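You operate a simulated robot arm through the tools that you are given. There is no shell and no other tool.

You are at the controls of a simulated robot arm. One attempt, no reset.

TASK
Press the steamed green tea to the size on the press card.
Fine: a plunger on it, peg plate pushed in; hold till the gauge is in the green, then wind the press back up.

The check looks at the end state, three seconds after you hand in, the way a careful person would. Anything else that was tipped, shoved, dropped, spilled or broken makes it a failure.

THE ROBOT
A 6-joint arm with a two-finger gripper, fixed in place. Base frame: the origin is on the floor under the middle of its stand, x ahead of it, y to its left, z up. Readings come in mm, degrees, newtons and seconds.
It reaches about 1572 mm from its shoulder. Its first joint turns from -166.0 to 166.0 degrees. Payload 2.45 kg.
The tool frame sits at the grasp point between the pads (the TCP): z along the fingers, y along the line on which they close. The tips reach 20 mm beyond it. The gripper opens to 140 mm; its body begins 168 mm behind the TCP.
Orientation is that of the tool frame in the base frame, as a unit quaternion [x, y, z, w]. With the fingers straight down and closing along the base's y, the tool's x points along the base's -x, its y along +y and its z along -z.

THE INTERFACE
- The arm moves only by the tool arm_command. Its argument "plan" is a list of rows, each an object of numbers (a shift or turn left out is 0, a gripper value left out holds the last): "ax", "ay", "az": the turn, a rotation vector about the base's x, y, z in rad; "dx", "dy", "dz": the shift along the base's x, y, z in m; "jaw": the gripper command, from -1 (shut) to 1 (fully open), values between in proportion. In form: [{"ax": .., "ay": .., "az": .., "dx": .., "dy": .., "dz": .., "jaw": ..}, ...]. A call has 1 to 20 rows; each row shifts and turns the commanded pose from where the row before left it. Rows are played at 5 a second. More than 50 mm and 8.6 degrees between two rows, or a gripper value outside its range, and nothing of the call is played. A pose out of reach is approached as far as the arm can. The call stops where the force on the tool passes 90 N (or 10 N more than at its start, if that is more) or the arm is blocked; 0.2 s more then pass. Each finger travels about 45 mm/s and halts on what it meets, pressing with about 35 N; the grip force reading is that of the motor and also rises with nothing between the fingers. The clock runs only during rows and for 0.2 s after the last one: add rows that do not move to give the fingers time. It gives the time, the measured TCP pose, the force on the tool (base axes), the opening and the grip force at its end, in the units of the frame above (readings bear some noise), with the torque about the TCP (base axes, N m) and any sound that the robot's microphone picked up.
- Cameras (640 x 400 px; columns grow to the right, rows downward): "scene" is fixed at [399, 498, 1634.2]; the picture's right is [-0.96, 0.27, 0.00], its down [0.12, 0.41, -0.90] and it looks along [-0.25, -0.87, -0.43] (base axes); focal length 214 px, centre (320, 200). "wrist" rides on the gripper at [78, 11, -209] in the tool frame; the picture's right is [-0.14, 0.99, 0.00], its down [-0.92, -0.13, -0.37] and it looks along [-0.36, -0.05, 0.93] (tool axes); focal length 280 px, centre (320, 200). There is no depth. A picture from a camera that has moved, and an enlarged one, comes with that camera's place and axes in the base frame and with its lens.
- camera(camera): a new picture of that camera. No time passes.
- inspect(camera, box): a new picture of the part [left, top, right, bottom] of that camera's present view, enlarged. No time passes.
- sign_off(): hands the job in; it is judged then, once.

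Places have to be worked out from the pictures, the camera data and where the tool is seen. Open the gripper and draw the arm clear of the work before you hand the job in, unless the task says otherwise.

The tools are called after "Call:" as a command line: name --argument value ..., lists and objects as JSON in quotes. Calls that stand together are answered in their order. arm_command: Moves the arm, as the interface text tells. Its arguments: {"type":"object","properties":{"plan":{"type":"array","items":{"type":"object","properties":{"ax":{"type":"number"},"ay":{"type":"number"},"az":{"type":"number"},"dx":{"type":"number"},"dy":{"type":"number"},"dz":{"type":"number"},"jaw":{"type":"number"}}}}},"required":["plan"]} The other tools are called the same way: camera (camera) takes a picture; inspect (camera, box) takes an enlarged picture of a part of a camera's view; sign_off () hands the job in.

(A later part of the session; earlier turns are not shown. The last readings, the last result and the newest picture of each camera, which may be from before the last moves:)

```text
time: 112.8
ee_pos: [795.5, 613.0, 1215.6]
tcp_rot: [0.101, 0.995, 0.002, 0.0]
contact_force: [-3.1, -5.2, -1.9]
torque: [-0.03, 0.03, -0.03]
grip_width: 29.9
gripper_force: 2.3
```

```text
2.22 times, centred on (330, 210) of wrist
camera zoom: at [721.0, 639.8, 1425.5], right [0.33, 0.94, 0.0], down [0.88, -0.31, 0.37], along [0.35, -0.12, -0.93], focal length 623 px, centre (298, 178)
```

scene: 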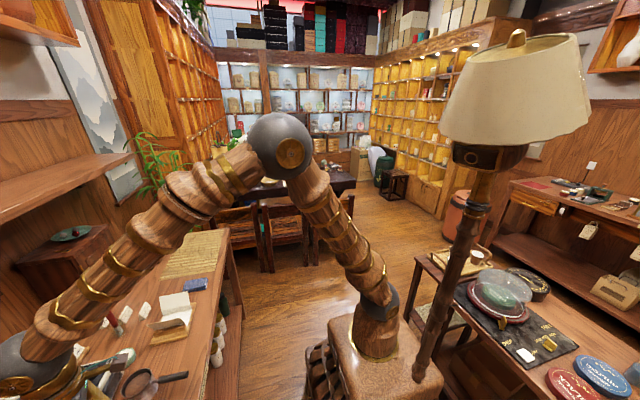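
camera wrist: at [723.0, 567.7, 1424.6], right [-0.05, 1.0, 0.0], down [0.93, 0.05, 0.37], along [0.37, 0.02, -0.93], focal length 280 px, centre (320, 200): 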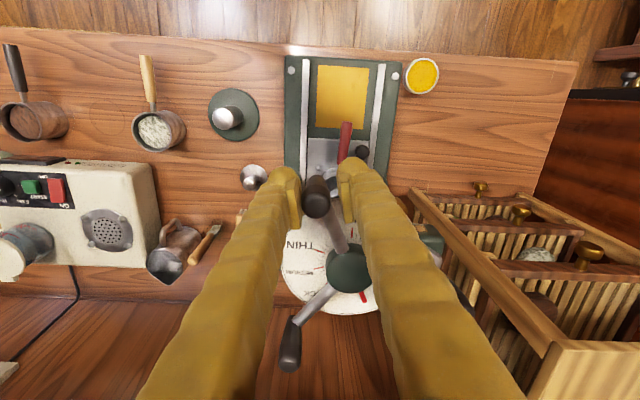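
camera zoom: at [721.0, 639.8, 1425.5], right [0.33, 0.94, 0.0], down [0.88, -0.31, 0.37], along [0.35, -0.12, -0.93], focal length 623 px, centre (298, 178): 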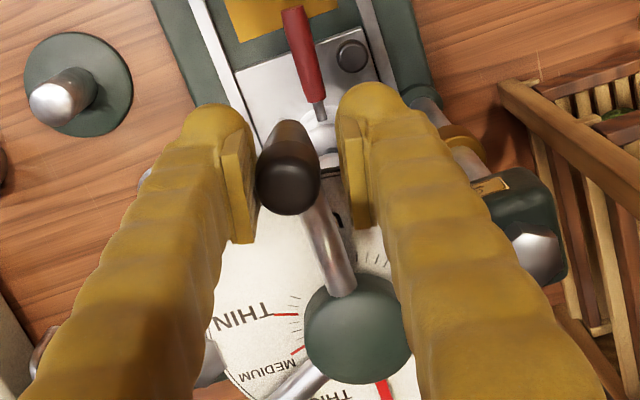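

Call:
arm_command --plan '[{"dx": 0.0008, "dy": 0.0083, "az": -0.08}, {"dx": 0.0015, "dy": 0.0082, "az": -0.08}, {"dx": 0.0023, "dy": 0.008, "az": -0.08}, {"dx": 0.0029, "dy": 0.0078, "az": -0.08}, {"dx": 0.0036, "dy": 0.0075, "az": -0.08}, {}]'

Call:
inspect --camera "wrist" --box '[230, 120, 430, 320]'

```text
time: 114.2
ee_pos: [806.9, 654.3, 1215.5]
tcp_rot: [0.298, 0.955, 0.002, 0.0]
contact_force: [-6.1, -3.9, -2.1]
torque: [0.01, 0.03, -0.06]
grip_width: 31.5
gripper_force: 3.6
```

```text
2.00 times, centred on (330, 220) of wrist
camera zoom: at [747.4, 706.4, 1424.5], right [0.68, 0.74, 0.0], down [0.69, -0.63, 0.37], along [0.27, -0.25, -0.93], focal length 561 px, centre (300, 160)
```

zoom: 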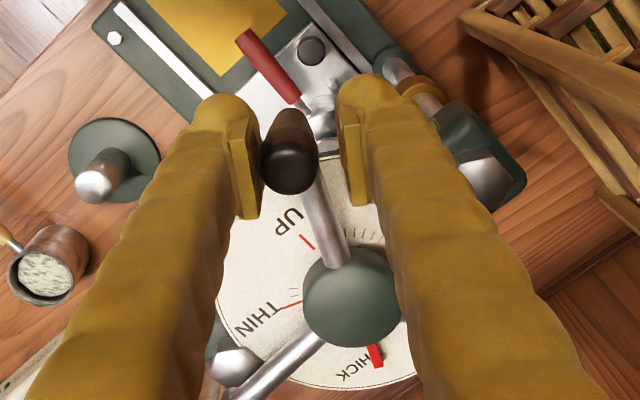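

The pointer is just short of THICK (~205°). I finish this stroke (another 15°).

Call:
arm_command --plan '[{"dx": 0.0042, "dy": 0.0072, "az": -0.08}, {"dx": 0.0048, "dy": 0.0068, "az": -0.08}, {"dx": 0.0055, "dy": 0.0063, "az": -0.08}, {}]'

Call:
inspect --camera "wrist" --box '[230, 120, 430, 320]'

```text
time: 115.2
ee_pos: [819.5, 674.2, 1216.5]
tcp_rot: [0.409, 0.912, 0.002, 0.0]
contact_force: [-8.7, -1.0, -2.5]
torque: [-0.02, 0.01, -0.04]
grip_width: 31.3
gripper_force: 3.5
```

```text
2.00 times, centred on (330, 220) of wrist
camera zoom: at [776.0, 739.0, 1425.5], right [0.83, 0.56, 0.0], down [0.52, -0.77, 0.37], along [0.21, -0.3, -0.93], focal length 561 px, centre (300, 160)
```

zoom: 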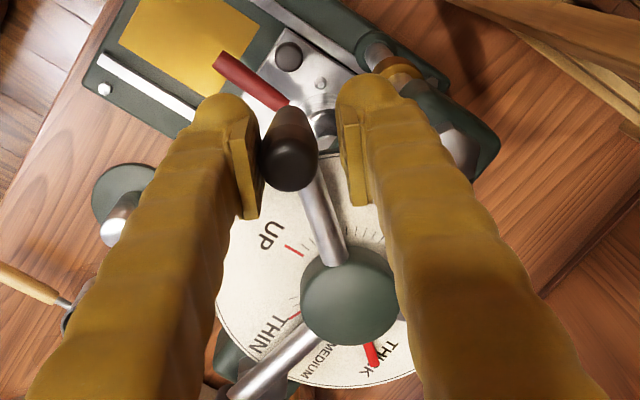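

Pointer is just past THICK. I open the fingers and check whether the wheel holds its position by itself.

Call:
arm_command --plan '[{"jaw": -0.1}, {}, {}]'

Call:
inspect --camera "wrist" --box '[230, 120, 430, 320]'

```text
time: 116.0
ee_pos: [820.9, 672.8, 1215.7]
tcp_rot: [0.409, 0.913, 0.003, 0.0]
contact_force: [0.3, 0.1, 0.3]
torque: [-0.04, 0.03, 0.02]
grip_width: 63.2
gripper_force: 0.1
```

```text
2.00 times, centred on (330, 220) of wrist
camera zoom: at [776.2, 738.7, 1425.4], right [0.83, 0.56, 0.0], down [0.52, -0.77, 0.37], along [0.21, -0.3, -0.93], focal length 561 px, centre (300, 160)
```

zoom: 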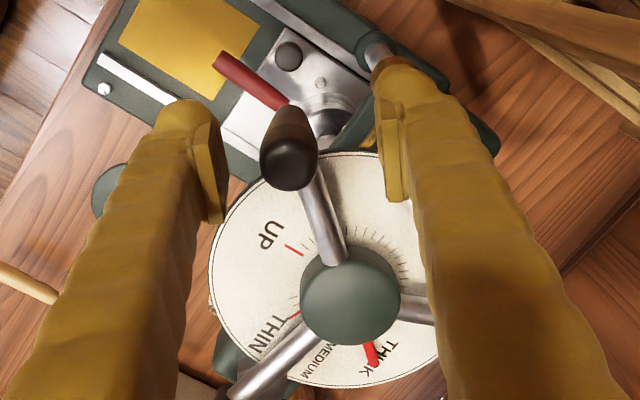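

The wheel is self-locking — it stayed put. I rise just clear and go round to the next grip (expected at ≈−77°, near (868,511)).

Call:
arm_command --plan '[{"dz": 0.03}, {"dz": 0.025}, {"dx": -0.01, "dy": -0.015, "az": 0.137}, {"dx": -0.01, "dy": -0.015, "az": 0.137, "dz": 0.01}, {"dy": -0.015, "az": 0.137, "dz": 0.01}, {"dx": 0.005, "dy": -0.015, "az": 0.137}, {"dx": 0.005, "dy": -0.015, "az": 0.137}, {"dx": 0.005, "dy": -0.015, "az": 0.137}, {"dx": 0.005, "dy": -0.015, "az": 0.137}, {"dx": 0.005, "dy": -0.014, "az": 0.137}, {"dx": 0.01, "dy": -0.014, "az": 0.137}, {"dx": 0.01, "dy": -0.014, "az": 0.137}, {"dx": 0.011, "dy": -0.014, "az": 0.137}, {"dx": 0.011, "az": 0.137}, {"az": 0.137}, {}, {}]'

Call:
camera --camera "wrist"

Call:
inspect --camera "wrist" --box '[230, 100, 430, 280]'

```text
time: 119.6
ee_pos: [867.3, 513.0, 1291.3]
tcp_rot: [-0.452, 0.892, 0.002, -0.001]
contact_force: [0.6, -0.1, -0.7]
torque: [0.01, -0.01, 0.04]
grip_width: 62.9
gripper_force: 0.0
```

```text
taken
camera wrist: at [813.3, 455.5, 1500.4], right [-0.72, 0.7, 0.0], down [0.65, 0.67, 0.37], along [0.25, 0.27, -0.93], focal length 280 px, centre (320, 200)
```

wrist: 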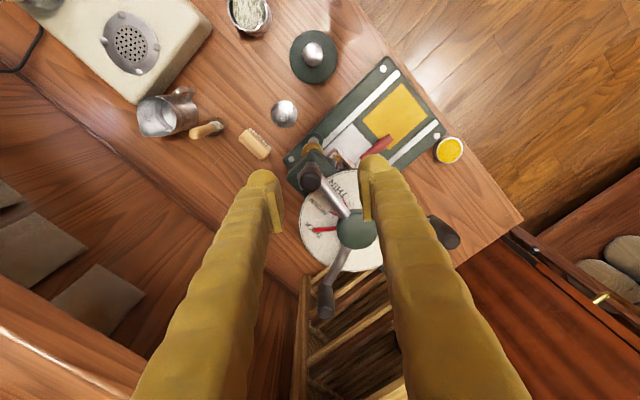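

```text
2.22 times, centred on (330, 190) of wrist
camera zoom: at [813.3, 455.5, 1500.4], right [-0.72, 0.7, 0.0], down [0.65, 0.67, 0.37], along [0.25, 0.27, -0.93], focal length 623 px, centre (298, 222)
```

zoom: 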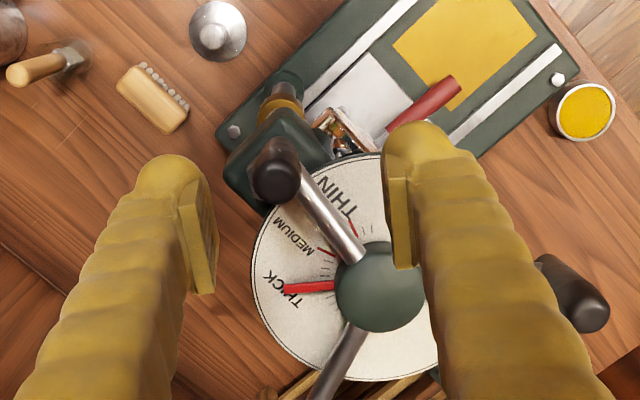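

Pointer now sits exactly on THICK; about 65–70° remain to THIN. I correct onto this grip (+8.5,−5.5 mm) and descend.

Call:
arm_command --plan '[{"dx": 0.0085, "dy": -0.0055}, {"dz": -0.025}, {"dz": -0.025}, {"dz": -0.025}, {}, {}]'

Call:
inspect --camera "wrist" --box '[230, 120, 430, 300]'

```text
time: 121.0
ee_pos: [876.0, 506.0, 1215.8]
tcp_rot: [-0.452, 0.892, 0.002, -0.001]
contact_force: [0.4, 0.0, 1.0]
torque: [-0.02, -0.02, 0.0]
grip_width: 62.7
gripper_force: 0.0
```

```text
2.22 times, centred on (330, 210) of wrist
camera zoom: at [820.8, 448.5, 1425.1], right [-0.72, 0.7, 0.0], down [0.65, 0.67, 0.37], along [0.25, 0.27, -0.93], focal length 623 px, centre (298, 178)
```

zoom: 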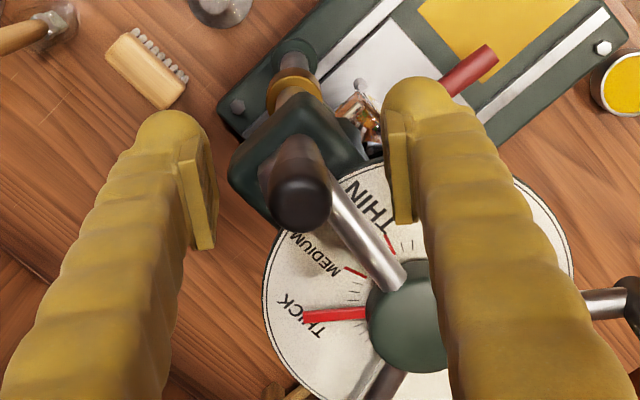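

Grip is centred between the fingers. I cage it and turn about 35°, then check the pointer and gauge.

Call:
arm_command --plan '[{"jaw": -0.62}, {}, {"dx": -0.0074, "dy": 0.0084, "az": -0.04}, {"dx": -0.008, "dy": 0.0022, "az": -0.06}, {"dx": -0.0078, "dy": 0.0029, "az": -0.06}, {"dx": -0.0075, "dy": 0.0036, "az": -0.07}, {"dx": -0.0072, "dy": 0.0042, "az": -0.07}, {"dx": -0.0068, "dy": 0.0048, "az": -0.07}, {}]'

Call:
camera --camera "wrist"

Call:
inspect --camera "wrist" --box '[230, 130, 430, 310]'

```text
time: 123.0
ee_pos: [831.7, 533.8, 1214.9]
tcp_rot: [-0.281, 0.96, 0.001, 0.0]
contact_force: [1.0, -4.7, 1.0]
torque: [-0.07, -0.03, -0.06]
grip_width: 29.9
gripper_force: 2.0
```

```text
taken
camera wrist: at [759.5, 499.3, 1424.4], right [-0.42, 0.91, 0.0], down [0.85, 0.39, 0.37], along [0.33, 0.16, -0.93], focal length 280 px, centre (320, 200)
```

wrist: 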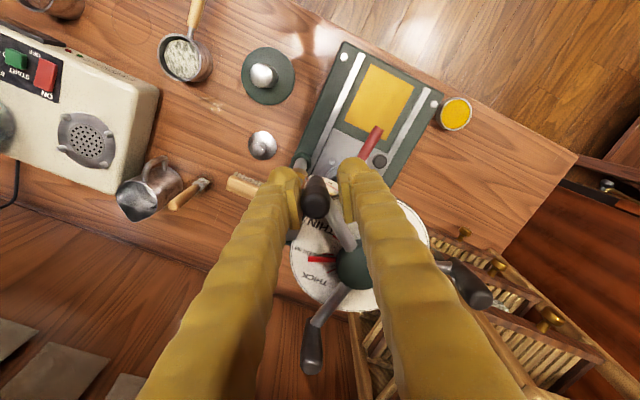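

```text
2.22 times, centred on (330, 220) of wrist
camera zoom: at [759.5, 499.3, 1424.4], right [-0.42, 0.91, 0.0], down [0.85, 0.39, 0.37], along [0.33, 0.16, -0.93], focal length 623 px, centre (298, 156)
```

zoom: 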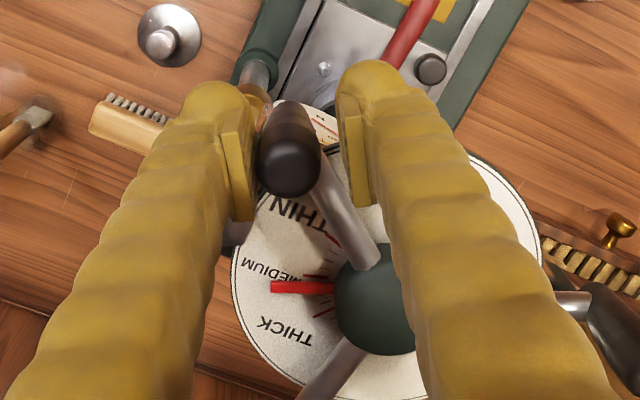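

Call:
inspect --camera "wrist" --box '[305, 165, 355, 205]'

Call:
inspect --camera "wrist" --box '[290, 200, 370, 290]'

```text
10.00 times, centred on (330, 185) of wrist
camera zoom: at [759.5, 499.3, 1424.4], right [-0.42, 0.91, 0.0], down [0.85, 0.39, 0.37], along [0.33, 0.16, -0.93], focal length 2804 px, centre (220, 350)
```

zoom: 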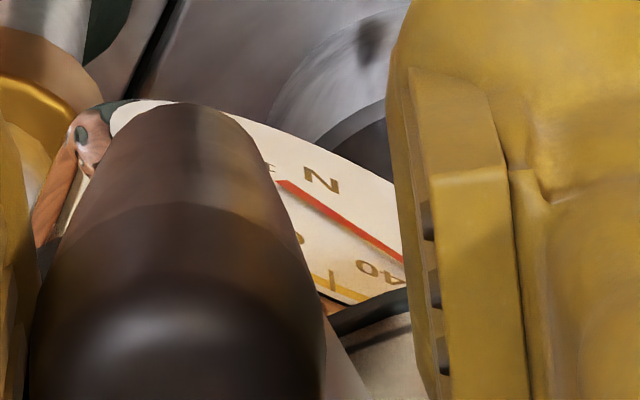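

```text
4.44 times, centred on (330, 245) of wrist
camera zoom: at [759.5, 499.3, 1424.4], right [-0.42, 0.91, 0.0], down [0.85, 0.39, 0.37], along [0.33, 0.16, -0.93], focal length 1246 px, centre (276, 0)
```

zoom: 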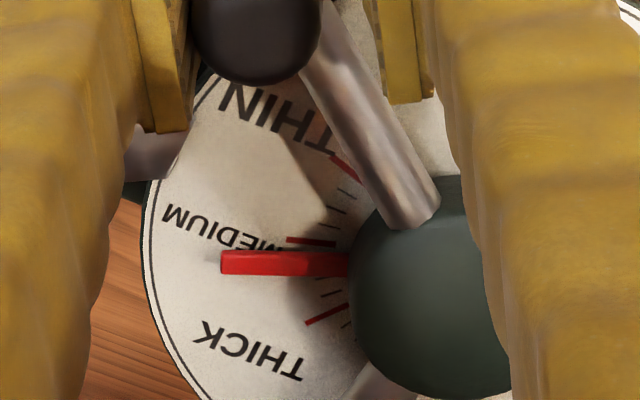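

The pointer is just short of MEDIUM and the gauge shows ~25–30 N. I turn another 20° and check.

Call:
arm_command --plan '[{"dx": -0.0063, "dy": 0.0055, "az": -0.07}, {"dx": -0.0059, "dy": 0.0059, "az": -0.07}, {"dx": -0.0053, "dy": 0.0064, "az": -0.07}, {"dx": -0.0047, "dy": 0.0069, "az": -0.07}, {}]'

Call:
inspect --camera "wrist" --box '[270, 170, 390, 290]'

Call:
inspect --camera "wrist" --box '[230, 130, 430, 310]'

```text
time: 124.2
ee_pos: [809.9, 558.3, 1214.2]
tcp_rot: [-0.143, 0.99, 0.001, -0.001]
contact_force: [-2.2, -8.9, -0.7]
torque: [-0.12, 0.04, -0.16]
grip_width: 32.2
gripper_force: 3.8
```

```text
3.33 times, centred on (330, 230) of wrist
camera zoom: at [731.8, 545.8, 1423.7], right [-0.15, 0.99, 0.0], down [0.92, 0.14, 0.37], along [0.36, 0.06, -0.93], focal length 935 px, centre (287, 100)
```

zoom: 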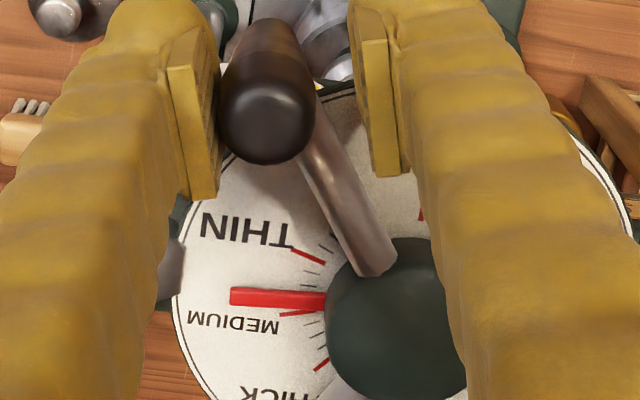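

```text
2.22 times, centred on (330, 220) of wrist
camera zoom: at [731.8, 545.8, 1423.7], right [-0.15, 0.99, 0.0], down [0.92, 0.14, 0.37], along [0.36, 0.06, -0.93], focal length 623 px, centre (298, 156)
```

zoom: 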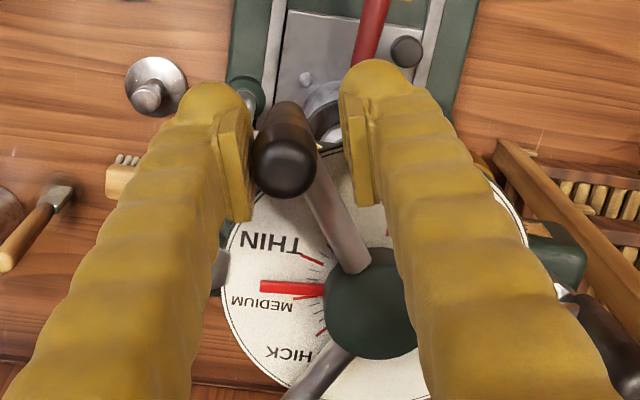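

Pointer is about midway between MEDIUM and THIN. I go 10° more.

Call:
arm_command --plan '[{"dx": -0.0041, "dy": 0.0072, "az": -0.075}, {"dx": -0.0034, "dy": 0.0076, "az": -0.075}, {}]'

Call:
inspect --camera "wrist" --box '[270, 170, 390, 290]'

```text
time: 125.0
ee_pos: [802.7, 572.9, 1215.7]
tcp_rot: [-0.069, 0.998, 0.002, -0.001]
contact_force: [-0.9, -6.8, -4.3]
torque: [0.01, 0.03, -0.09]
grip_width: 31.1
gripper_force: 3.5
```

```text
3.33 times, centred on (330, 230) of wrist
camera zoom: at [723.5, 571.6, 1425.3], right [0.0, 1.0, 0.0], down [0.93, 0.0, 0.37], along [0.37, 0.0, -0.93], focal length 935 px, centre (287, 100)
```

zoom: 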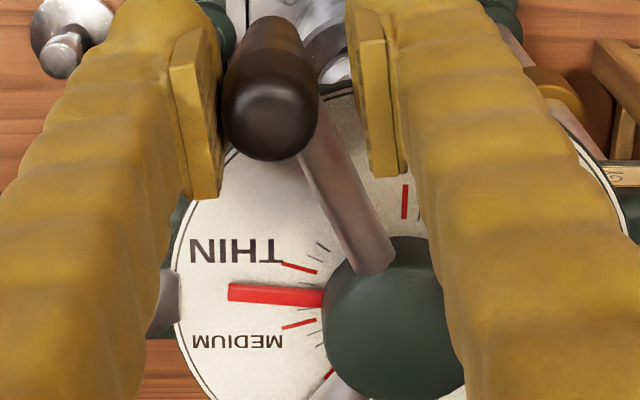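

UP is straight up in this view, so I can measure: THIN ≈287°, pointer ≈277°. I advance another ~7° and re-measure.

Call:
arm_command --plan '[{"dx": -0.0028, "dy": 0.0079, "az": -0.08}, {"dx": -0.0009, "dy": 0.0032, "az": -0.03}, {}, {}]'

Call:
inspect --camera "wrist" --box '[270, 170, 390, 290]'

```text
time: 126.0
ee_pos: [798.0, 584.2, 1215.9]
tcp_rot: [-0.015, 1.0, 0.001, 0.0]
contact_force: [-0.9, -5.2, 1.8]
torque: [-0.08, -0.03, -0.02]
grip_width: 30.1
gripper_force: 2.3
```

```text
3.33 times, centred on (330, 230) of wrist
camera zoom: at [719.3, 591.9, 1424.8], right [0.11, 0.99, 0.0], down [0.92, -0.1, 0.37], along [0.37, -0.04, -0.93], focal length 935 px, centre (287, 100)
```

zoom: 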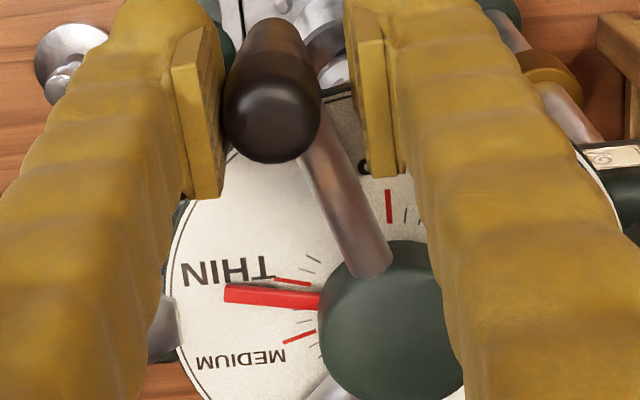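

Using the dial plane (z≈1174), THIN is at ≈287° and the pointer at ≈282°. I advance ~4° more.

Call:
arm_command --plan '[{"dx": -0.0012, "dy": 0.0062, "az": -0.06}, {}, {}]'

Call:
inspect --camera "wrist" --box '[290, 200, 370, 280]'

Call:
inspect --camera "wrist" --box '[270, 170, 390, 290]'

```text
time: 126.8
ee_pos: [797.9, 590.1, 1216.0]
tcp_rot: [0.015, 1.0, 0.002, 0.0]
contact_force: [0.7, -5.9, 0.2]
torque: [-0.07, -0.09, -0.01]
grip_width: 30.4
gripper_force: 2.6
```

```text
5.00 times, centred on (330, 240) of wrist
camera zoom: at [718.5, 602.4, 1424.6], right [0.17, 0.99, 0.0], down [0.92, -0.16, 0.37], along [0.36, -0.06, -0.93], focal length 1402 px, centre (270, 0)
```

zoom: 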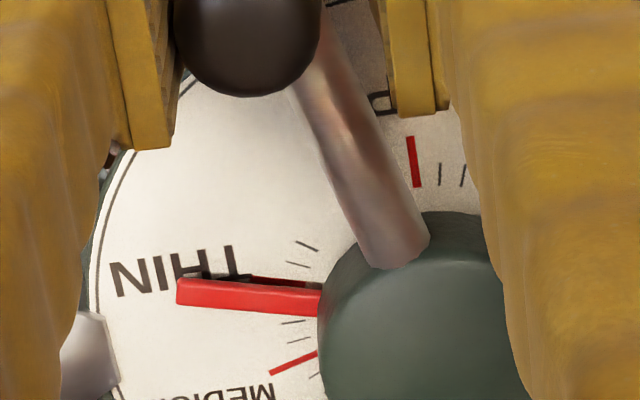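

```text
3.33 times, centred on (330, 230) of wrist
camera zoom: at [718.5, 602.4, 1424.6], right [0.17, 0.99, 0.0], down [0.92, -0.16, 0.37], along [0.36, -0.06, -0.93], focal length 935 px, centre (287, 100)
```

zoom: 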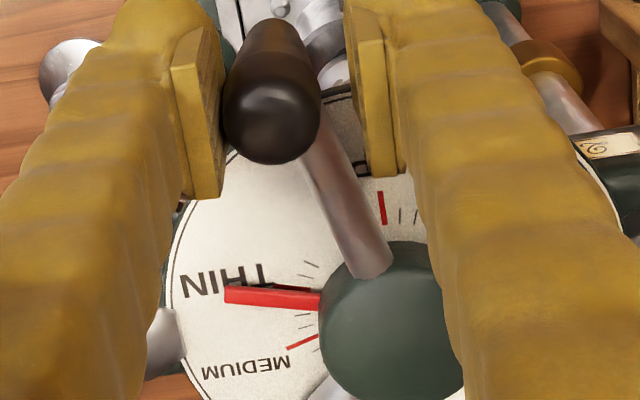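

By direction, the pointer is only ~1–2° short of the THIN tick. I nudge 2 mm more along the rim and re-check.

Call:
arm_command --plan '[{"dx": -0.0003, "dy": 0.002, "az": -0.02}, {}, {}]'

Call:
inspect --camera "wrist" --box '[290, 200, 370, 280]'

```text
time: 127.6
ee_pos: [796.3, 592.4, 1215.3]
tcp_rot: [0.024, 1.0, 0.001, 0.0]
contact_force: [-3.8, -7.0, 0.0]
torque: [-0.05, 0.03, -0.09]
grip_width: 30.9
gripper_force: 3.4
```

```text
5.00 times, centred on (330, 240) of wrist
camera zoom: at [718.8, 605.9, 1424.6], right [0.19, 0.98, 0.0], down [0.91, -0.18, 0.37], along [0.36, -0.07, -0.93], focal length 1402 px, centre (270, 0)
```

zoom: 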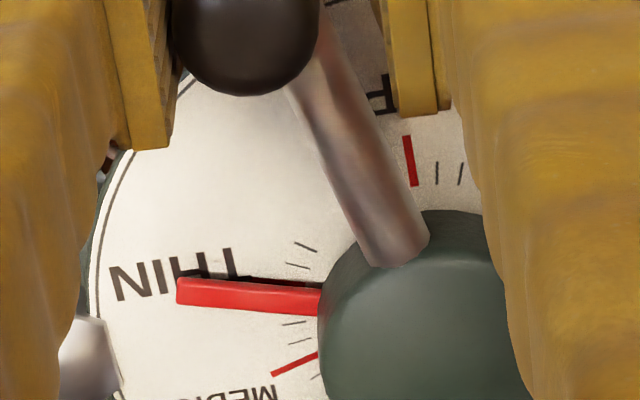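

The pointer is now parallel to and over the THIN tick. I release the grip (wheel self-locks), rise clear and retreat to view the gauge.

Call:
arm_command --plan '[{"jaw": -0.1}, {}, {"dz": 0.03}, {"dz": 0.035}, {"dx": -0.045}, {"dx": -0.045}, {"dx": -0.045, "dz": -0.03}, {"dx": -0.045, "dz": -0.03}, {"az": 0.05}, {}]'

Call:
camera --camera "wrist"

Call:
inspect --camera "wrist" --box '[230, 230, 430, 390]'

```text
refused: row 7 steps farther than a row can; nothing moved
```

```text
taken
camera wrist: at [718.8, 605.9, 1424.6], right [0.19, 0.98, 0.0], down [0.91, -0.18, 0.37], along [0.36, -0.07, -0.93], focal length 280 px, centre (320, 200)
```

wrist: 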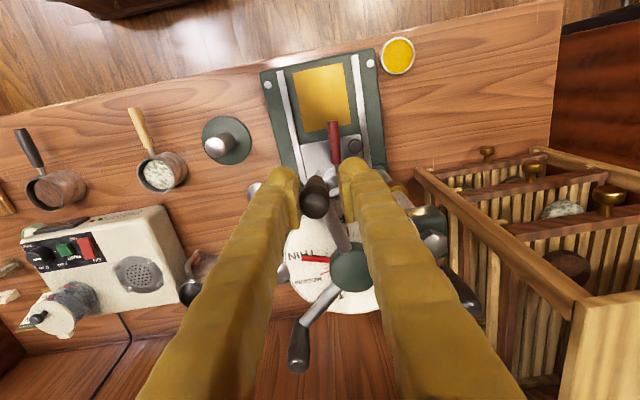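

```text
2.50 times, centred on (330, 310) of wrist
camera zoom: at [718.8, 605.9, 1424.6], right [0.19, 0.98, 0.0], down [0.91, -0.18, 0.37], along [0.36, -0.07, -0.93], focal length 701 px, centre (295, -75)
```

zoom: 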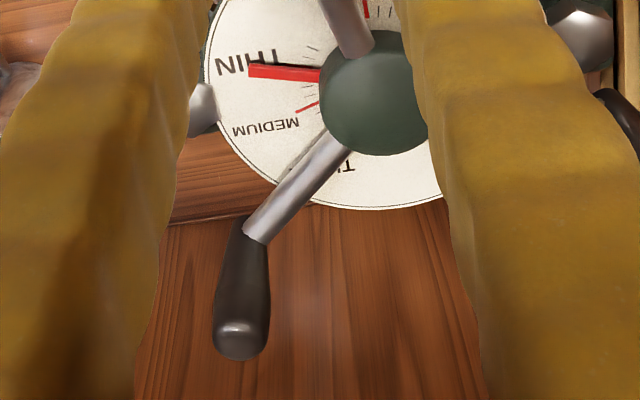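

That call was refused for a step over 50 mm; I resend with smaller steps.

Call:
arm_command --plan '[{"jaw": -0.1}, {}, {"dz": 0.03}, {"dz": 0.035}, {"dx": -0.045}, {"dx": -0.045}, {"dx": -0.035, "dz": -0.03}, {"dx": -0.035, "dz": -0.03}, {"dx": -0.02, "dz": -0.03}, {}]'

Call:
camera --camera "wrist"

Call:
inspect --camera "wrist" --box '[230, 230, 430, 390]'

```text
time: 129.8
ee_pos: [616.4, 590.7, 1189.4]
tcp_rot: [0.024, 1.0, 0.002, 0.0]
contact_force: [-0.3, -0.6, 0.3]
torque: [0.01, 0.01, 0.02]
grip_width: 62.9
gripper_force: 0.0
```

```text
taken
camera wrist: at [538.4, 605.4, 1399.7], right [0.19, 0.98, 0.0], down [0.91, -0.18, 0.37], along [0.36, -0.07, -0.93], focal length 280 px, centre (320, 200)
```

wrist: 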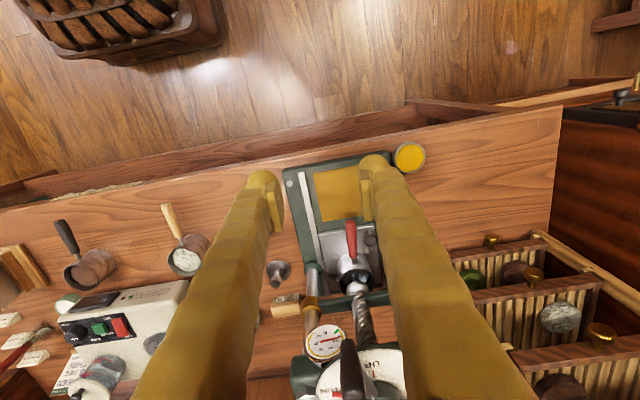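

```text
2.50 times, centred on (330, 310) of wrist
camera zoom: at [538.4, 605.4, 1399.7], right [0.19, 0.98, 0.0], down [0.91, -0.18, 0.37], along [0.36, -0.07, -0.93], focal length 701 px, centre (295, -75)
```

zoom: 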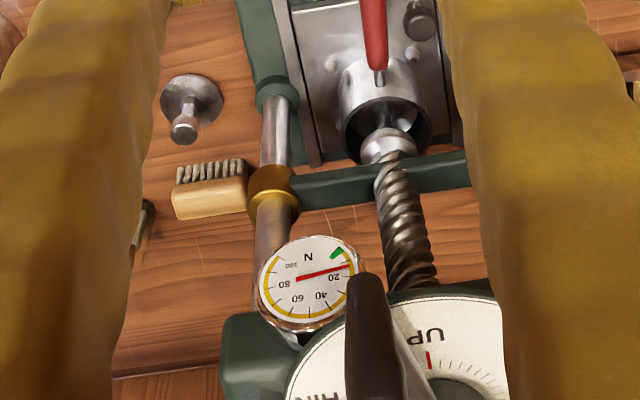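

Call:
inspect --camera "wrist" --box '[300, 320, 350, 365]'

Call:
inspect --camera "wrist" --box '[310, 220, 400, 310]'

```text
8.89 times, centred on (325, 342) of wrist
camera zoom: at [538.4, 605.4, 1399.7], right [0.19, 0.98, 0.0], down [0.91, -0.18, 0.37], along [0.36, -0.07, -0.93], focal length 2492 px, centre (276, -1067)
```

zoom: 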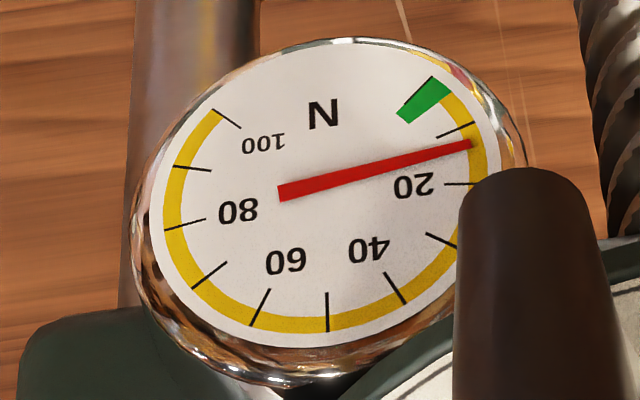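

```text
4.44 times, centred on (355, 265) of wrist
camera zoom: at [538.4, 605.4, 1399.7], right [0.19, 0.98, 0.0], down [0.91, -0.18, 0.37], along [0.36, -0.07, -0.93], focal length 1246 px, centre (164, -89)
```

zoom: 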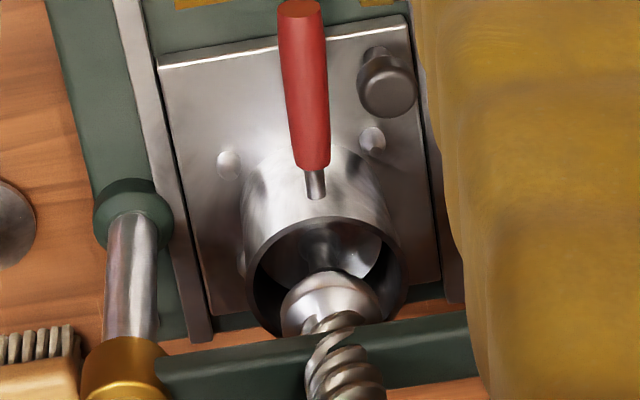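

The foot is pressing the plunger into the cup and the gauge reads ~13 N, decaying toward the green (0–7 N). I wait 4 s.

Call:
arm_command --plan '[{}, {}, {}, {}, {}, {}, {}, {}, {}, {}, {}, {}, {}, {}, {}, {}, {}, {}, {}, {}]'

Call:
inspect --camera "wrist" --box '[300, 320, 350, 365]'

```text
time: 134.0
ee_pos: [616.6, 592.6, 1190.4]
tcp_rot: [0.026, 1.0, 0.002, 0.0]
contact_force: [-0.4, 0.3, -0.1]
torque: [-0.01, -0.02, -0.01]
grip_width: 63.0
gripper_force: 0.0
```

```text
8.89 times, centred on (325, 342) of wrist
camera zoom: at [538.6, 605.5, 1399.8], right [0.19, 0.98, 0.0], down [0.91, -0.18, 0.37], along [0.36, -0.07, -0.93], focal length 2492 px, centre (276, -1067)
```

zoom: 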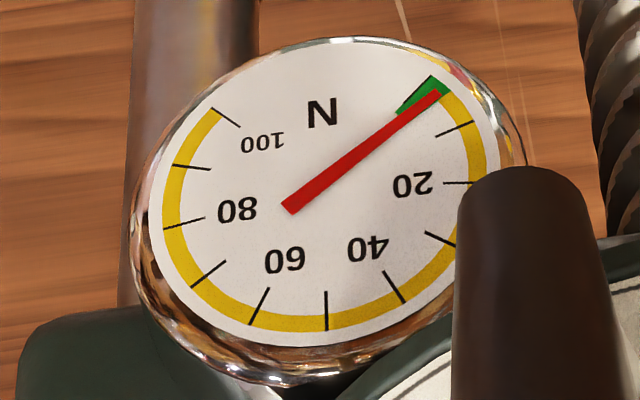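

The gauge needle is now in the green. Before winding up I double-check the pointer against the THIN mark from above (the wheel remains locked).

Call:
arm_command --plan '[{"dz": 0.045}, {"dz": 0.045}, {"dz": 0.02, "dx": 0.03}, {"dx": 0.04}, {"dx": 0.04}, {"dx": 0.035, "dy": -0.03}, {"dy": -0.04, "jaw": 0.6}, {}, {}]'

Call:
camera --camera "wrist"

Call:
inspect --camera "wrist" --box '[290, 150, 430, 290]'

```text
time: 136.0
ee_pos: [760.1, 523.8, 1300.7]
tcp_rot: [0.025, 1.0, 0.001, -0.001]
contact_force: [0.3, -0.6, 0.4]
torque: [-0.04, 0.01, -0.01]
grip_width: 112.0
gripper_force: 0.1
```

```text
taken
camera wrist: at [681.5, 538.1, 1510.7], right [0.19, 0.98, 0.0], down [0.91, -0.18, 0.37], along [0.36, -0.07, -0.93], focal length 280 px, centre (320, 200)
```

wrist: 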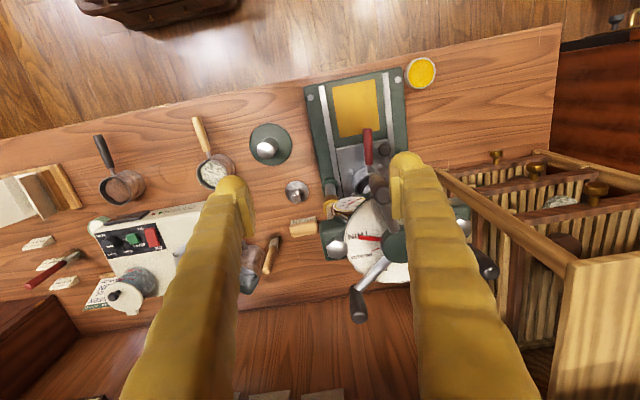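

```text
2.86 times, centred on (360, 220) of wrist
camera zoom: at [681.5, 538.1, 1510.7], right [0.19, 0.98, 0.0], down [0.91, -0.18, 0.37], along [0.36, -0.07, -0.93], focal length 801 px, centre (206, 143)
```

zoom: 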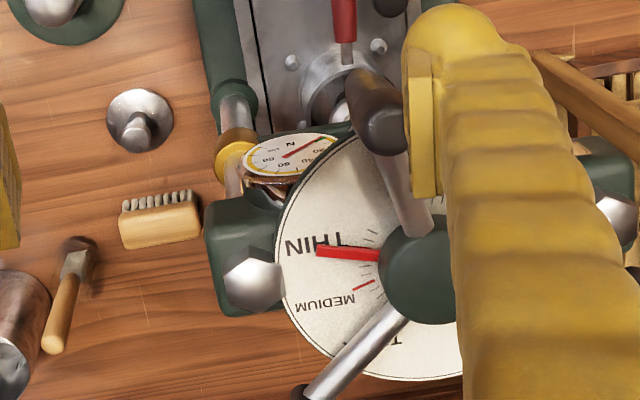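

Call:
inspect --camera "wrist" --box '[340, 210, 400, 270]'

Call:
inspect --camera "wrist" --box '[330, 190, 380, 225]'

```text
6.67 times, centred on (370, 240) of wrist
camera zoom: at [681.5, 538.1, 1510.7], right [0.19, 0.98, 0.0], down [0.91, -0.18, 0.37], along [0.36, -0.07, -0.93], focal length 1869 px, centre (-13, -67)
```

zoom: 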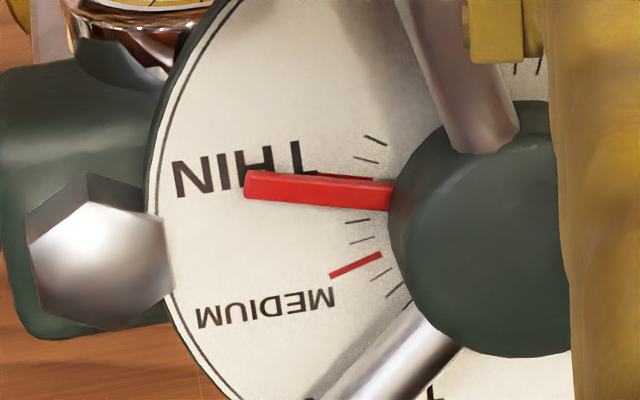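

```text
11.43 times, centred on (355, 208) of wrist
camera zoom: at [681.5, 538.1, 1510.7], right [0.19, 0.98, 0.0], down [0.91, -0.18, 0.37], along [0.36, -0.07, -0.93], focal length 3204 px, centre (-80, 114)
```

zoom: 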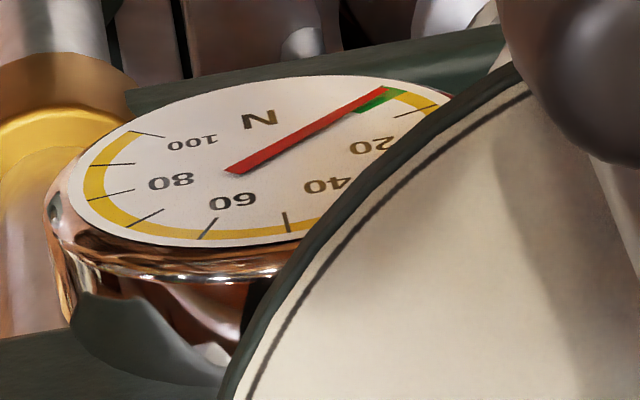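

Gauge is in the green; the pointer reads ~1.5–2° short of the THIN tick. I regrasp the same grip to nudge it the last bit (and afterwards unwind with it).

Call:
arm_command --plan '[{"dy": 0.04, "jaw": -0.1}, {"dy": 0.025, "dx": 0.02}, {"dx": 0.017}, {"dz": -0.03}, {"dz": -0.03}, {"dz": -0.025}, {}, {}]'

Call:
camera --camera "wrist"

Call:
inspect --camera "wrist" --box '[260, 150, 400, 290]'

```text
time: 137.8
ee_pos: [797.0, 588.2, 1214.8]
tcp_rot: [0.025, 1.0, 0.003, 0.0]
contact_force: [-0.7, 0.3, 0.4]
torque: [0.0, 0.02, 0.01]
grip_width: 62.9
gripper_force: 0.0
```

```text
taken
camera wrist: at [718.9, 602.3, 1424.3], right [0.19, 0.98, 0.0], down [0.91, -0.18, 0.37], along [0.36, -0.07, -0.93], focal length 280 px, centre (320, 200)
```

wrist: 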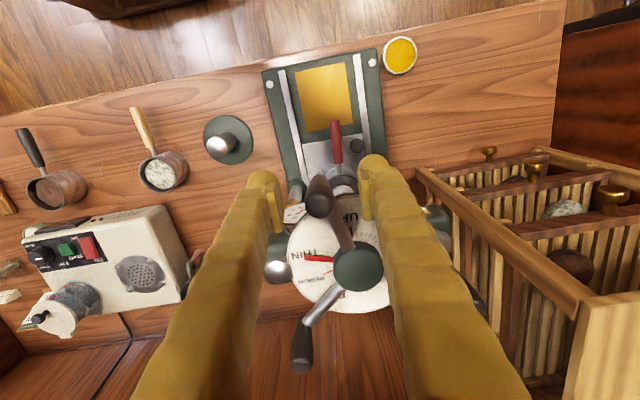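

```text
2.86 times, centred on (330, 220) of wrist
camera zoom: at [718.9, 602.3, 1424.3], right [0.19, 0.98, 0.0], down [0.91, -0.18, 0.37], along [0.36, -0.07, -0.93], focal length 801 px, centre (291, 143)
```

zoom: 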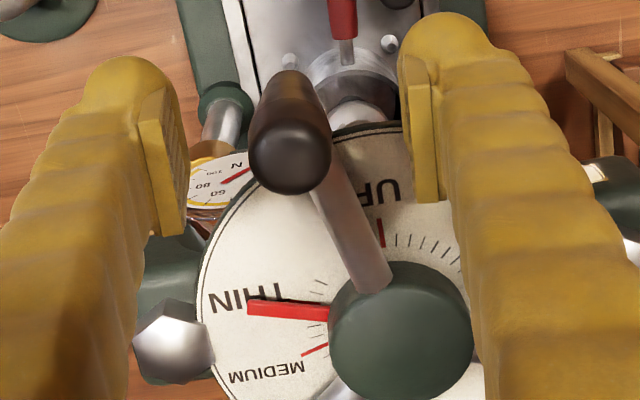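

Call:
arm_command --plan '[{"jaw": -0.62}, {}, {"dx": -0.0003, "dy": 0.004}, {"dx": -0.0002, "dy": 0.002}, {"dx": -0.0001, "dy": 0.0015}, {}]'

Call:
inspect --camera "wrist" --box '[290, 200, 370, 280]'

```text
time: 139.2
ee_pos: [796.3, 595.1, 1215.7]
tcp_rot: [0.025, 1.0, 0.002, 0.0]
contact_force: [-0.4, -1.5, -0.9]
torque: [0.0, 0.0, 0.03]
grip_width: 27.9
gripper_force: 0.6
```

```text
5.00 times, centred on (330, 240) of wrist
camera zoom: at [718.5, 609.3, 1425.4], right [0.19, 0.98, 0.0], down [0.91, -0.18, 0.37], along [0.36, -0.07, -0.93], focal length 1402 px, centre (270, 0)
```

zoom: 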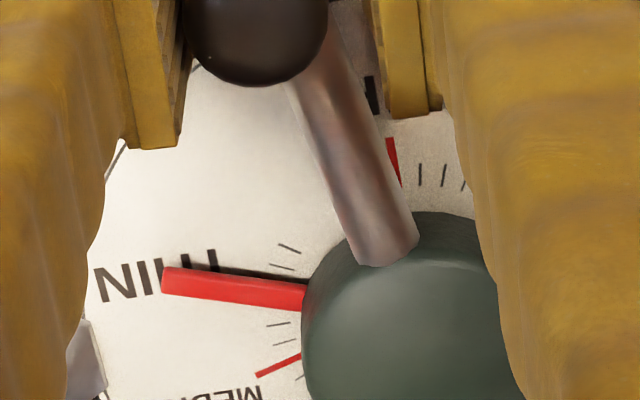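

Call:
inspect --camera "wrist" --box '[300, 240, 340, 270]'

```text
13.33 times, centred on (320, 255) of wrist
camera zoom: at [718.5, 609.3, 1425.4], right [0.19, 0.98, 0.0], down [0.91, -0.18, 0.37], along [0.36, -0.07, -0.93], focal length 3738 px, centre (320, -533)
```

zoom: 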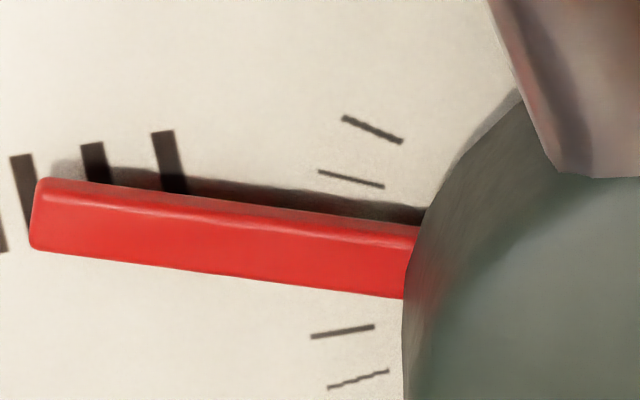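

The pointer now covers the THIN tick (within about 1°). I hold for 4 s more, then look at the gauge again.

Call:
arm_command --plan '[{}, {}, {}, {}, {}, {}, {}, {}, {}, {}, {}, {}, {}, {}, {}, {}, {}, {}, {}, {"jaw": -0.1}]'

Call:
arm_command --plan '[{"dy": -0.004}, {}, {}, {}]'

Call:
inspect --camera "wrist" --box '[270, 185, 340, 235]'

Call:
camera --camera "wrist"

```text
time: 143.4
ee_pos: [796.4, 595.3, 1215.6]
tcp_rot: [0.026, 1.0, 0.002, 0.001]
contact_force: [0.2, 0.9, 0.1]
torque: [0.01, -0.01, 0.0]
grip_width: 61.4
gripper_force: 0.1
```

```text
time: 144.4
ee_pos: [796.6, 590.2, 1217.3]
tcp_rot: [0.025, 1.0, 0.002, 0.0]
contact_force: [0.5, 0.9, 0.9]
torque: [-0.05, -0.02, 0.01]
grip_width: 62.9
gripper_force: 0.2
```

```text
8.00 times, centred on (305, 210) of wrist
camera zoom: at [719.1, 604.7, 1425.1], right [0.19, 0.98, 0.0], down [0.91, -0.18, 0.37], along [0.36, -0.07, -0.93], focal length 2243 px, centre (440, 120)
```

zoom: 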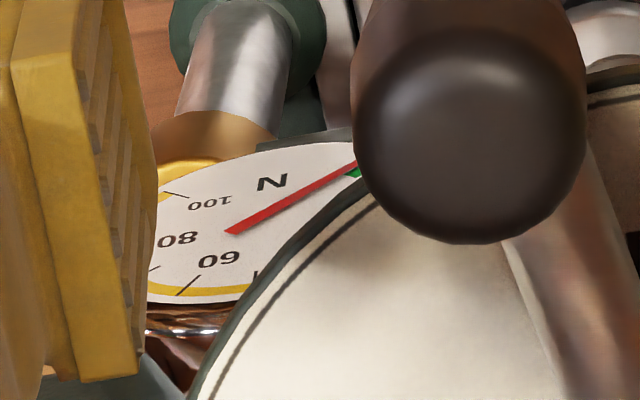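

```text
taken
camera wrist: at [719.1, 604.7, 1425.1], right [0.19, 0.98, 0.0], down [0.91, -0.18, 0.37], along [0.36, -0.07, -0.93], focal length 280 px, centre (320, 200)
```

wrist: 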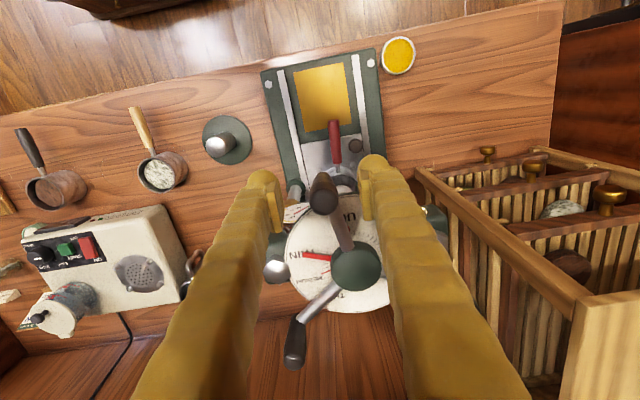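

The needle is in the green (~0–2 N). One more look at the pointer against the THIN tick before unwinding.

Call:
inspect --camera "wrist" --box '[285, 235, 345, 290]'

```text
7.27 times, centred on (315, 262) of wrist
camera zoom: at [719.1, 604.7, 1425.1], right [0.19, 0.98, 0.0], down [0.91, -0.18, 0.37], along [0.36, -0.07, -0.93], focal length 2039 px, centre (356, -254)
```

zoom: 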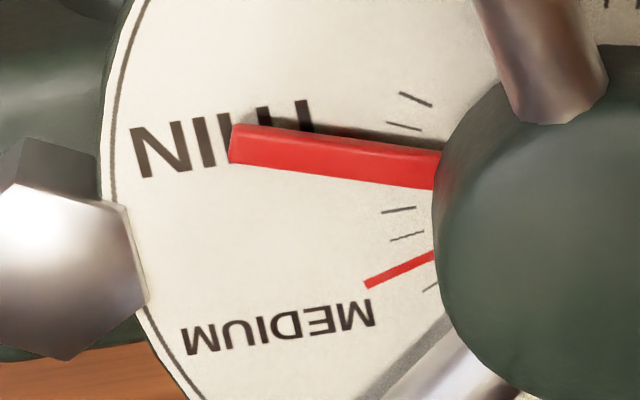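

The gauge is in the green and the pointer is on THIN (within ~1–2°, about 0.1 mm of travel). Now I wind the press back up: cage this grip and turn counter-clockwise.

Call:
arm_command --plan '[{"jaw": -0.62}, {}, {"dx": 0.0015, "dy": -0.008, "az": 0.07}, {"dx": 0.0025, "dy": -0.0079, "az": 0.075}, {"dx": 0.0032, "dy": -0.0077, "az": 0.075}, {"dx": 0.0038, "dy": -0.0074, "az": 0.077}, {"dx": 0.0044, "dy": -0.007, "az": 0.077}, {"dx": 0.005, "dy": -0.0066, "az": 0.077}, {}]'

Call:
inspect --camera "wrist" --box '[230, 130, 430, 310]'

```text
time: 146.4
ee_pos: [820.0, 545.1, 1213.5]
tcp_rot: [-0.198, 0.98, 0.002, -0.001]
contact_force: [0.0, 1.9, -1.7]
torque: [0.01, -0.01, -0.04]
grip_width: 27.6
gripper_force: 0.7
```

```text
2.22 times, centred on (330, 220) of wrist
camera zoom: at [743.6, 523.7, 1424.2], right [-0.26, 0.97, 0.0], down [0.9, 0.24, 0.37], along [0.35, 0.1, -0.93], focal length 623 px, centre (298, 156)
```

zoom: 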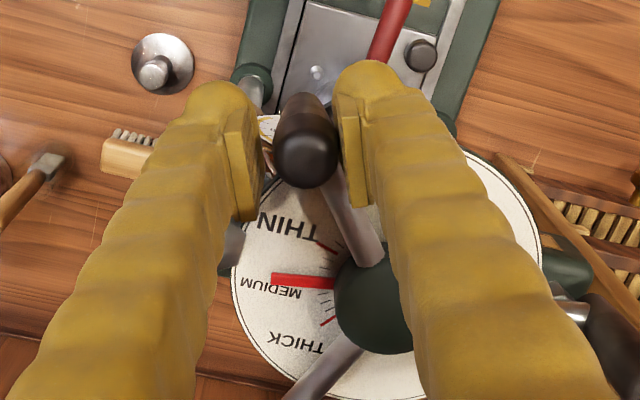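

Unwinding works (pointer back at MEDIUM). I continue this stroke to about −76°.

Call:
arm_command --plan '[{"dx": 0.0059, "dy": -0.0059, "az": 0.077}, {"dx": 0.0063, "dy": -0.0055, "az": 0.077}, {"dx": 0.0068, "dy": -0.0048, "az": 0.077}, {"dx": 0.0072, "dy": -0.0042, "az": 0.077}, {"dx": 0.0075, "dy": -0.0036, "az": 0.07}, {"dx": 0.0078, "dy": -0.0029, "az": 0.07}, {"dx": 0.008, "dy": -0.0022, "az": 0.07}, {}]'

Call:
inspect --camera "wrist" --box '[230, 130, 430, 310]'

```text
time: 148.2
ee_pos: [867.9, 516.7, 1213.8]
tcp_rot: [-0.444, 0.896, 0.001, 0.0]
contact_force: [-0.4, 2.4, -1.3]
torque: [0.02, 0.01, 0.0]
grip_width: 27.8
gripper_force: 1.1
```

```text
2.22 times, centred on (330, 220) of wrist
camera zoom: at [812.7, 460.6, 1423.7], right [-0.7, 0.71, 0.0], down [0.66, 0.65, 0.37], along [0.26, 0.26, -0.93], focal length 623 px, centre (298, 156)
```

zoom: 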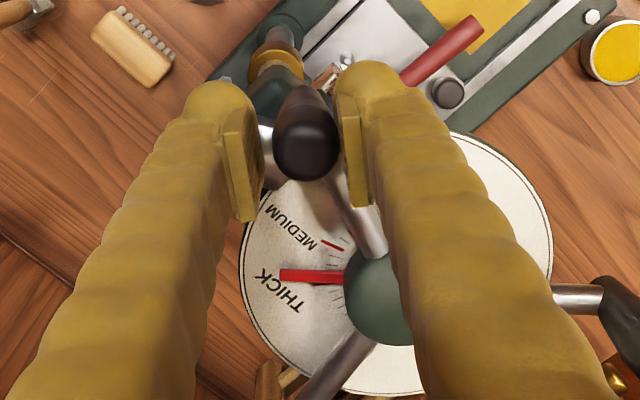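

Pointer is back near THICK. I release, rise, and go to the grip now at ≈+46° (≈(824,676)) for the next counter-clockwise stroke.

Call:
arm_command --plan '[{"jaw": -0.1}, {}, {"dz": 0.03}, {"dz": 0.035}, {"dx": -0.011, "az": -0.137}, {"dx": -0.011, "dy": 0.014, "az": -0.137}, {"dx": -0.01, "dy": 0.014, "az": -0.137}, {"dx": -0.01, "dy": 0.014, "az": -0.137}, {"dx": -0.005, "dy": 0.014, "az": -0.137}, {"dx": -0.005, "dy": 0.015, "az": -0.137}, {"dx": -0.005, "dy": 0.015, "az": -0.137}, {"dx": -0.005, "dy": 0.015, "az": -0.137}, {"dx": -0.002, "dy": 0.015, "az": -0.137}, {"dy": 0.015, "az": -0.137}, {"dx": 0.01, "dy": 0.015, "az": -0.137}, {"dx": 0.01, "dy": 0.013, "az": -0.137}, {"az": -0.12}, {}, {}]'

Call:
camera --camera "wrist"

Call:
inspect --camera "wrist" --box '[230, 100, 430, 280]'

```text
time: 152.2
ee_pos: [824.3, 675.9, 1279.6]
tcp_rot: [0.41, 0.912, 0.001, 0.001]
contact_force: [-1.0, 0.4, -0.9]
torque: [0.01, 0.0, -0.04]
grip_width: 62.9
gripper_force: 0.1
```

```text
taken
camera wrist: at [779.4, 741.1, 1489.2], right [0.83, 0.55, 0.0], down [0.51, -0.78, 0.37], along [0.21, -0.3, -0.93], focal length 280 px, centre (320, 200)
```

wrist: 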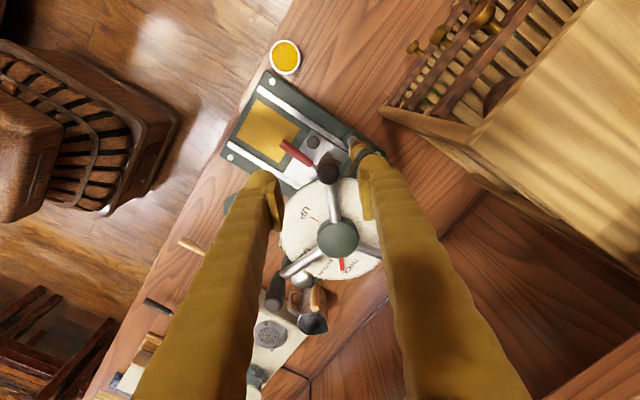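

```text
2.22 times, centred on (330, 190) of wrist
camera zoom: at [779.4, 741.1, 1489.2], right [0.83, 0.55, 0.0], down [0.51, -0.78, 0.37], along [0.21, -0.3, -0.93], focal length 623 px, centre (298, 222)
```

zoom: 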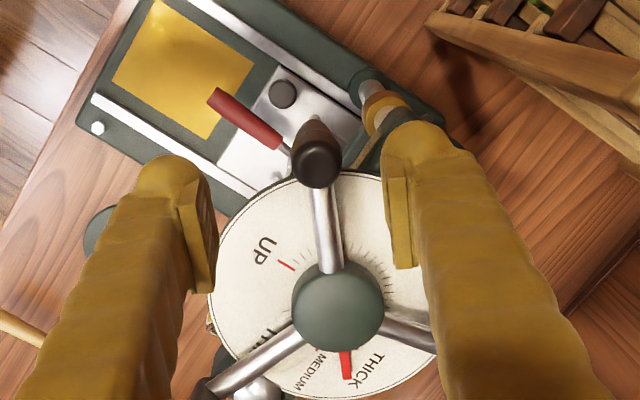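

The grip is ~8 mm off along the closing direction; I correct by (+5,+6) mm and descend.

Call:
arm_command --plan '[{"dx": 0.005, "dy": 0.005, "dz": -0.01}, {"dz": -0.025}, {"dz": -0.028}, {}, {}]'

Call:
inspect --camera "wrist" --box '[230, 120, 430, 300]'

```text
time: 153.4
ee_pos: [829.2, 679.6, 1218.4]
tcp_rot: [0.411, 0.912, 0.002, 0.0]
contact_force: [0.3, 0.3, 0.2]
torque: [0.0, -0.03, 0.0]
grip_width: 63.1
gripper_force: 0.1
```

```text
2.22 times, centred on (330, 210) of wrist
camera zoom: at [784.7, 744.4, 1428.6], right [0.83, 0.55, 0.0], down [0.51, -0.78, 0.37], along [0.21, -0.3, -0.93], focal length 623 px, centre (298, 178)
```

zoom: 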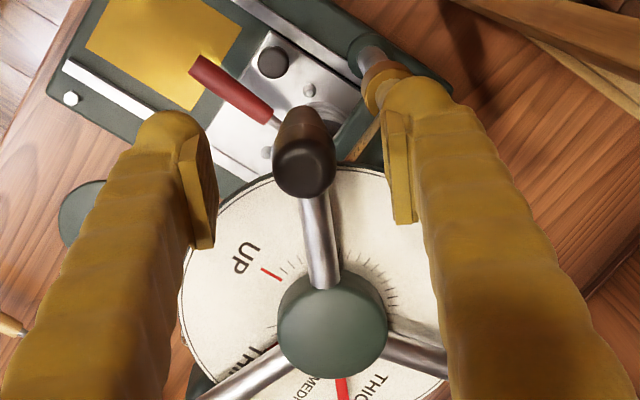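

Call:
arm_command --plan '[{"jaw": -0.62}, {}, {"dx": -0.009, "dy": -0.007, "az": 0.08}, {"dx": -0.0055, "dy": -0.0063, "az": 0.08}, {"dx": -0.0048, "dy": -0.0068, "az": 0.08}, {"dx": -0.0042, "dy": -0.0072, "az": 0.08}, {"dx": -0.0036, "dy": -0.0075, "az": 0.08}, {"dx": -0.0029, "dy": -0.0078, "az": 0.08}, {"dx": -0.0023, "dy": -0.008, "az": 0.08}, {"dx": -0.0015, "dy": -0.0082, "az": 0.08}, {"dx": -0.0008, "dy": -0.0083, "az": 0.08}, {}]'

Call:
inspect --camera "wrist" --box '[230, 120, 430, 300]'

```text
time: 156.0
ee_pos: [794.2, 613.8, 1217.3]
tcp_rot: [0.063, 0.998, 0.002, 0.0]
contact_force: [-1.0, 2.2, -0.9]
torque: [0.0, 0.02, 0.0]
grip_width: 27.8
gripper_force: 1.6
```

```text
2.22 times, centred on (330, 210) of wrist
camera zoom: at [717.7, 633.8, 1426.3], right [0.26, 0.97, 0.0], down [0.9, -0.24, 0.37], along [0.36, -0.09, -0.93], focal length 623 px, centre (298, 178)
```

zoom: 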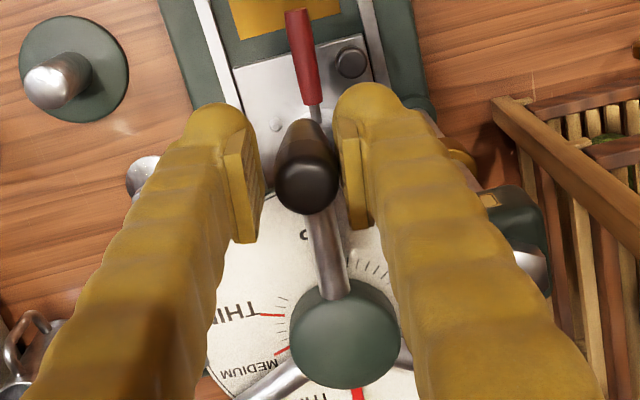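

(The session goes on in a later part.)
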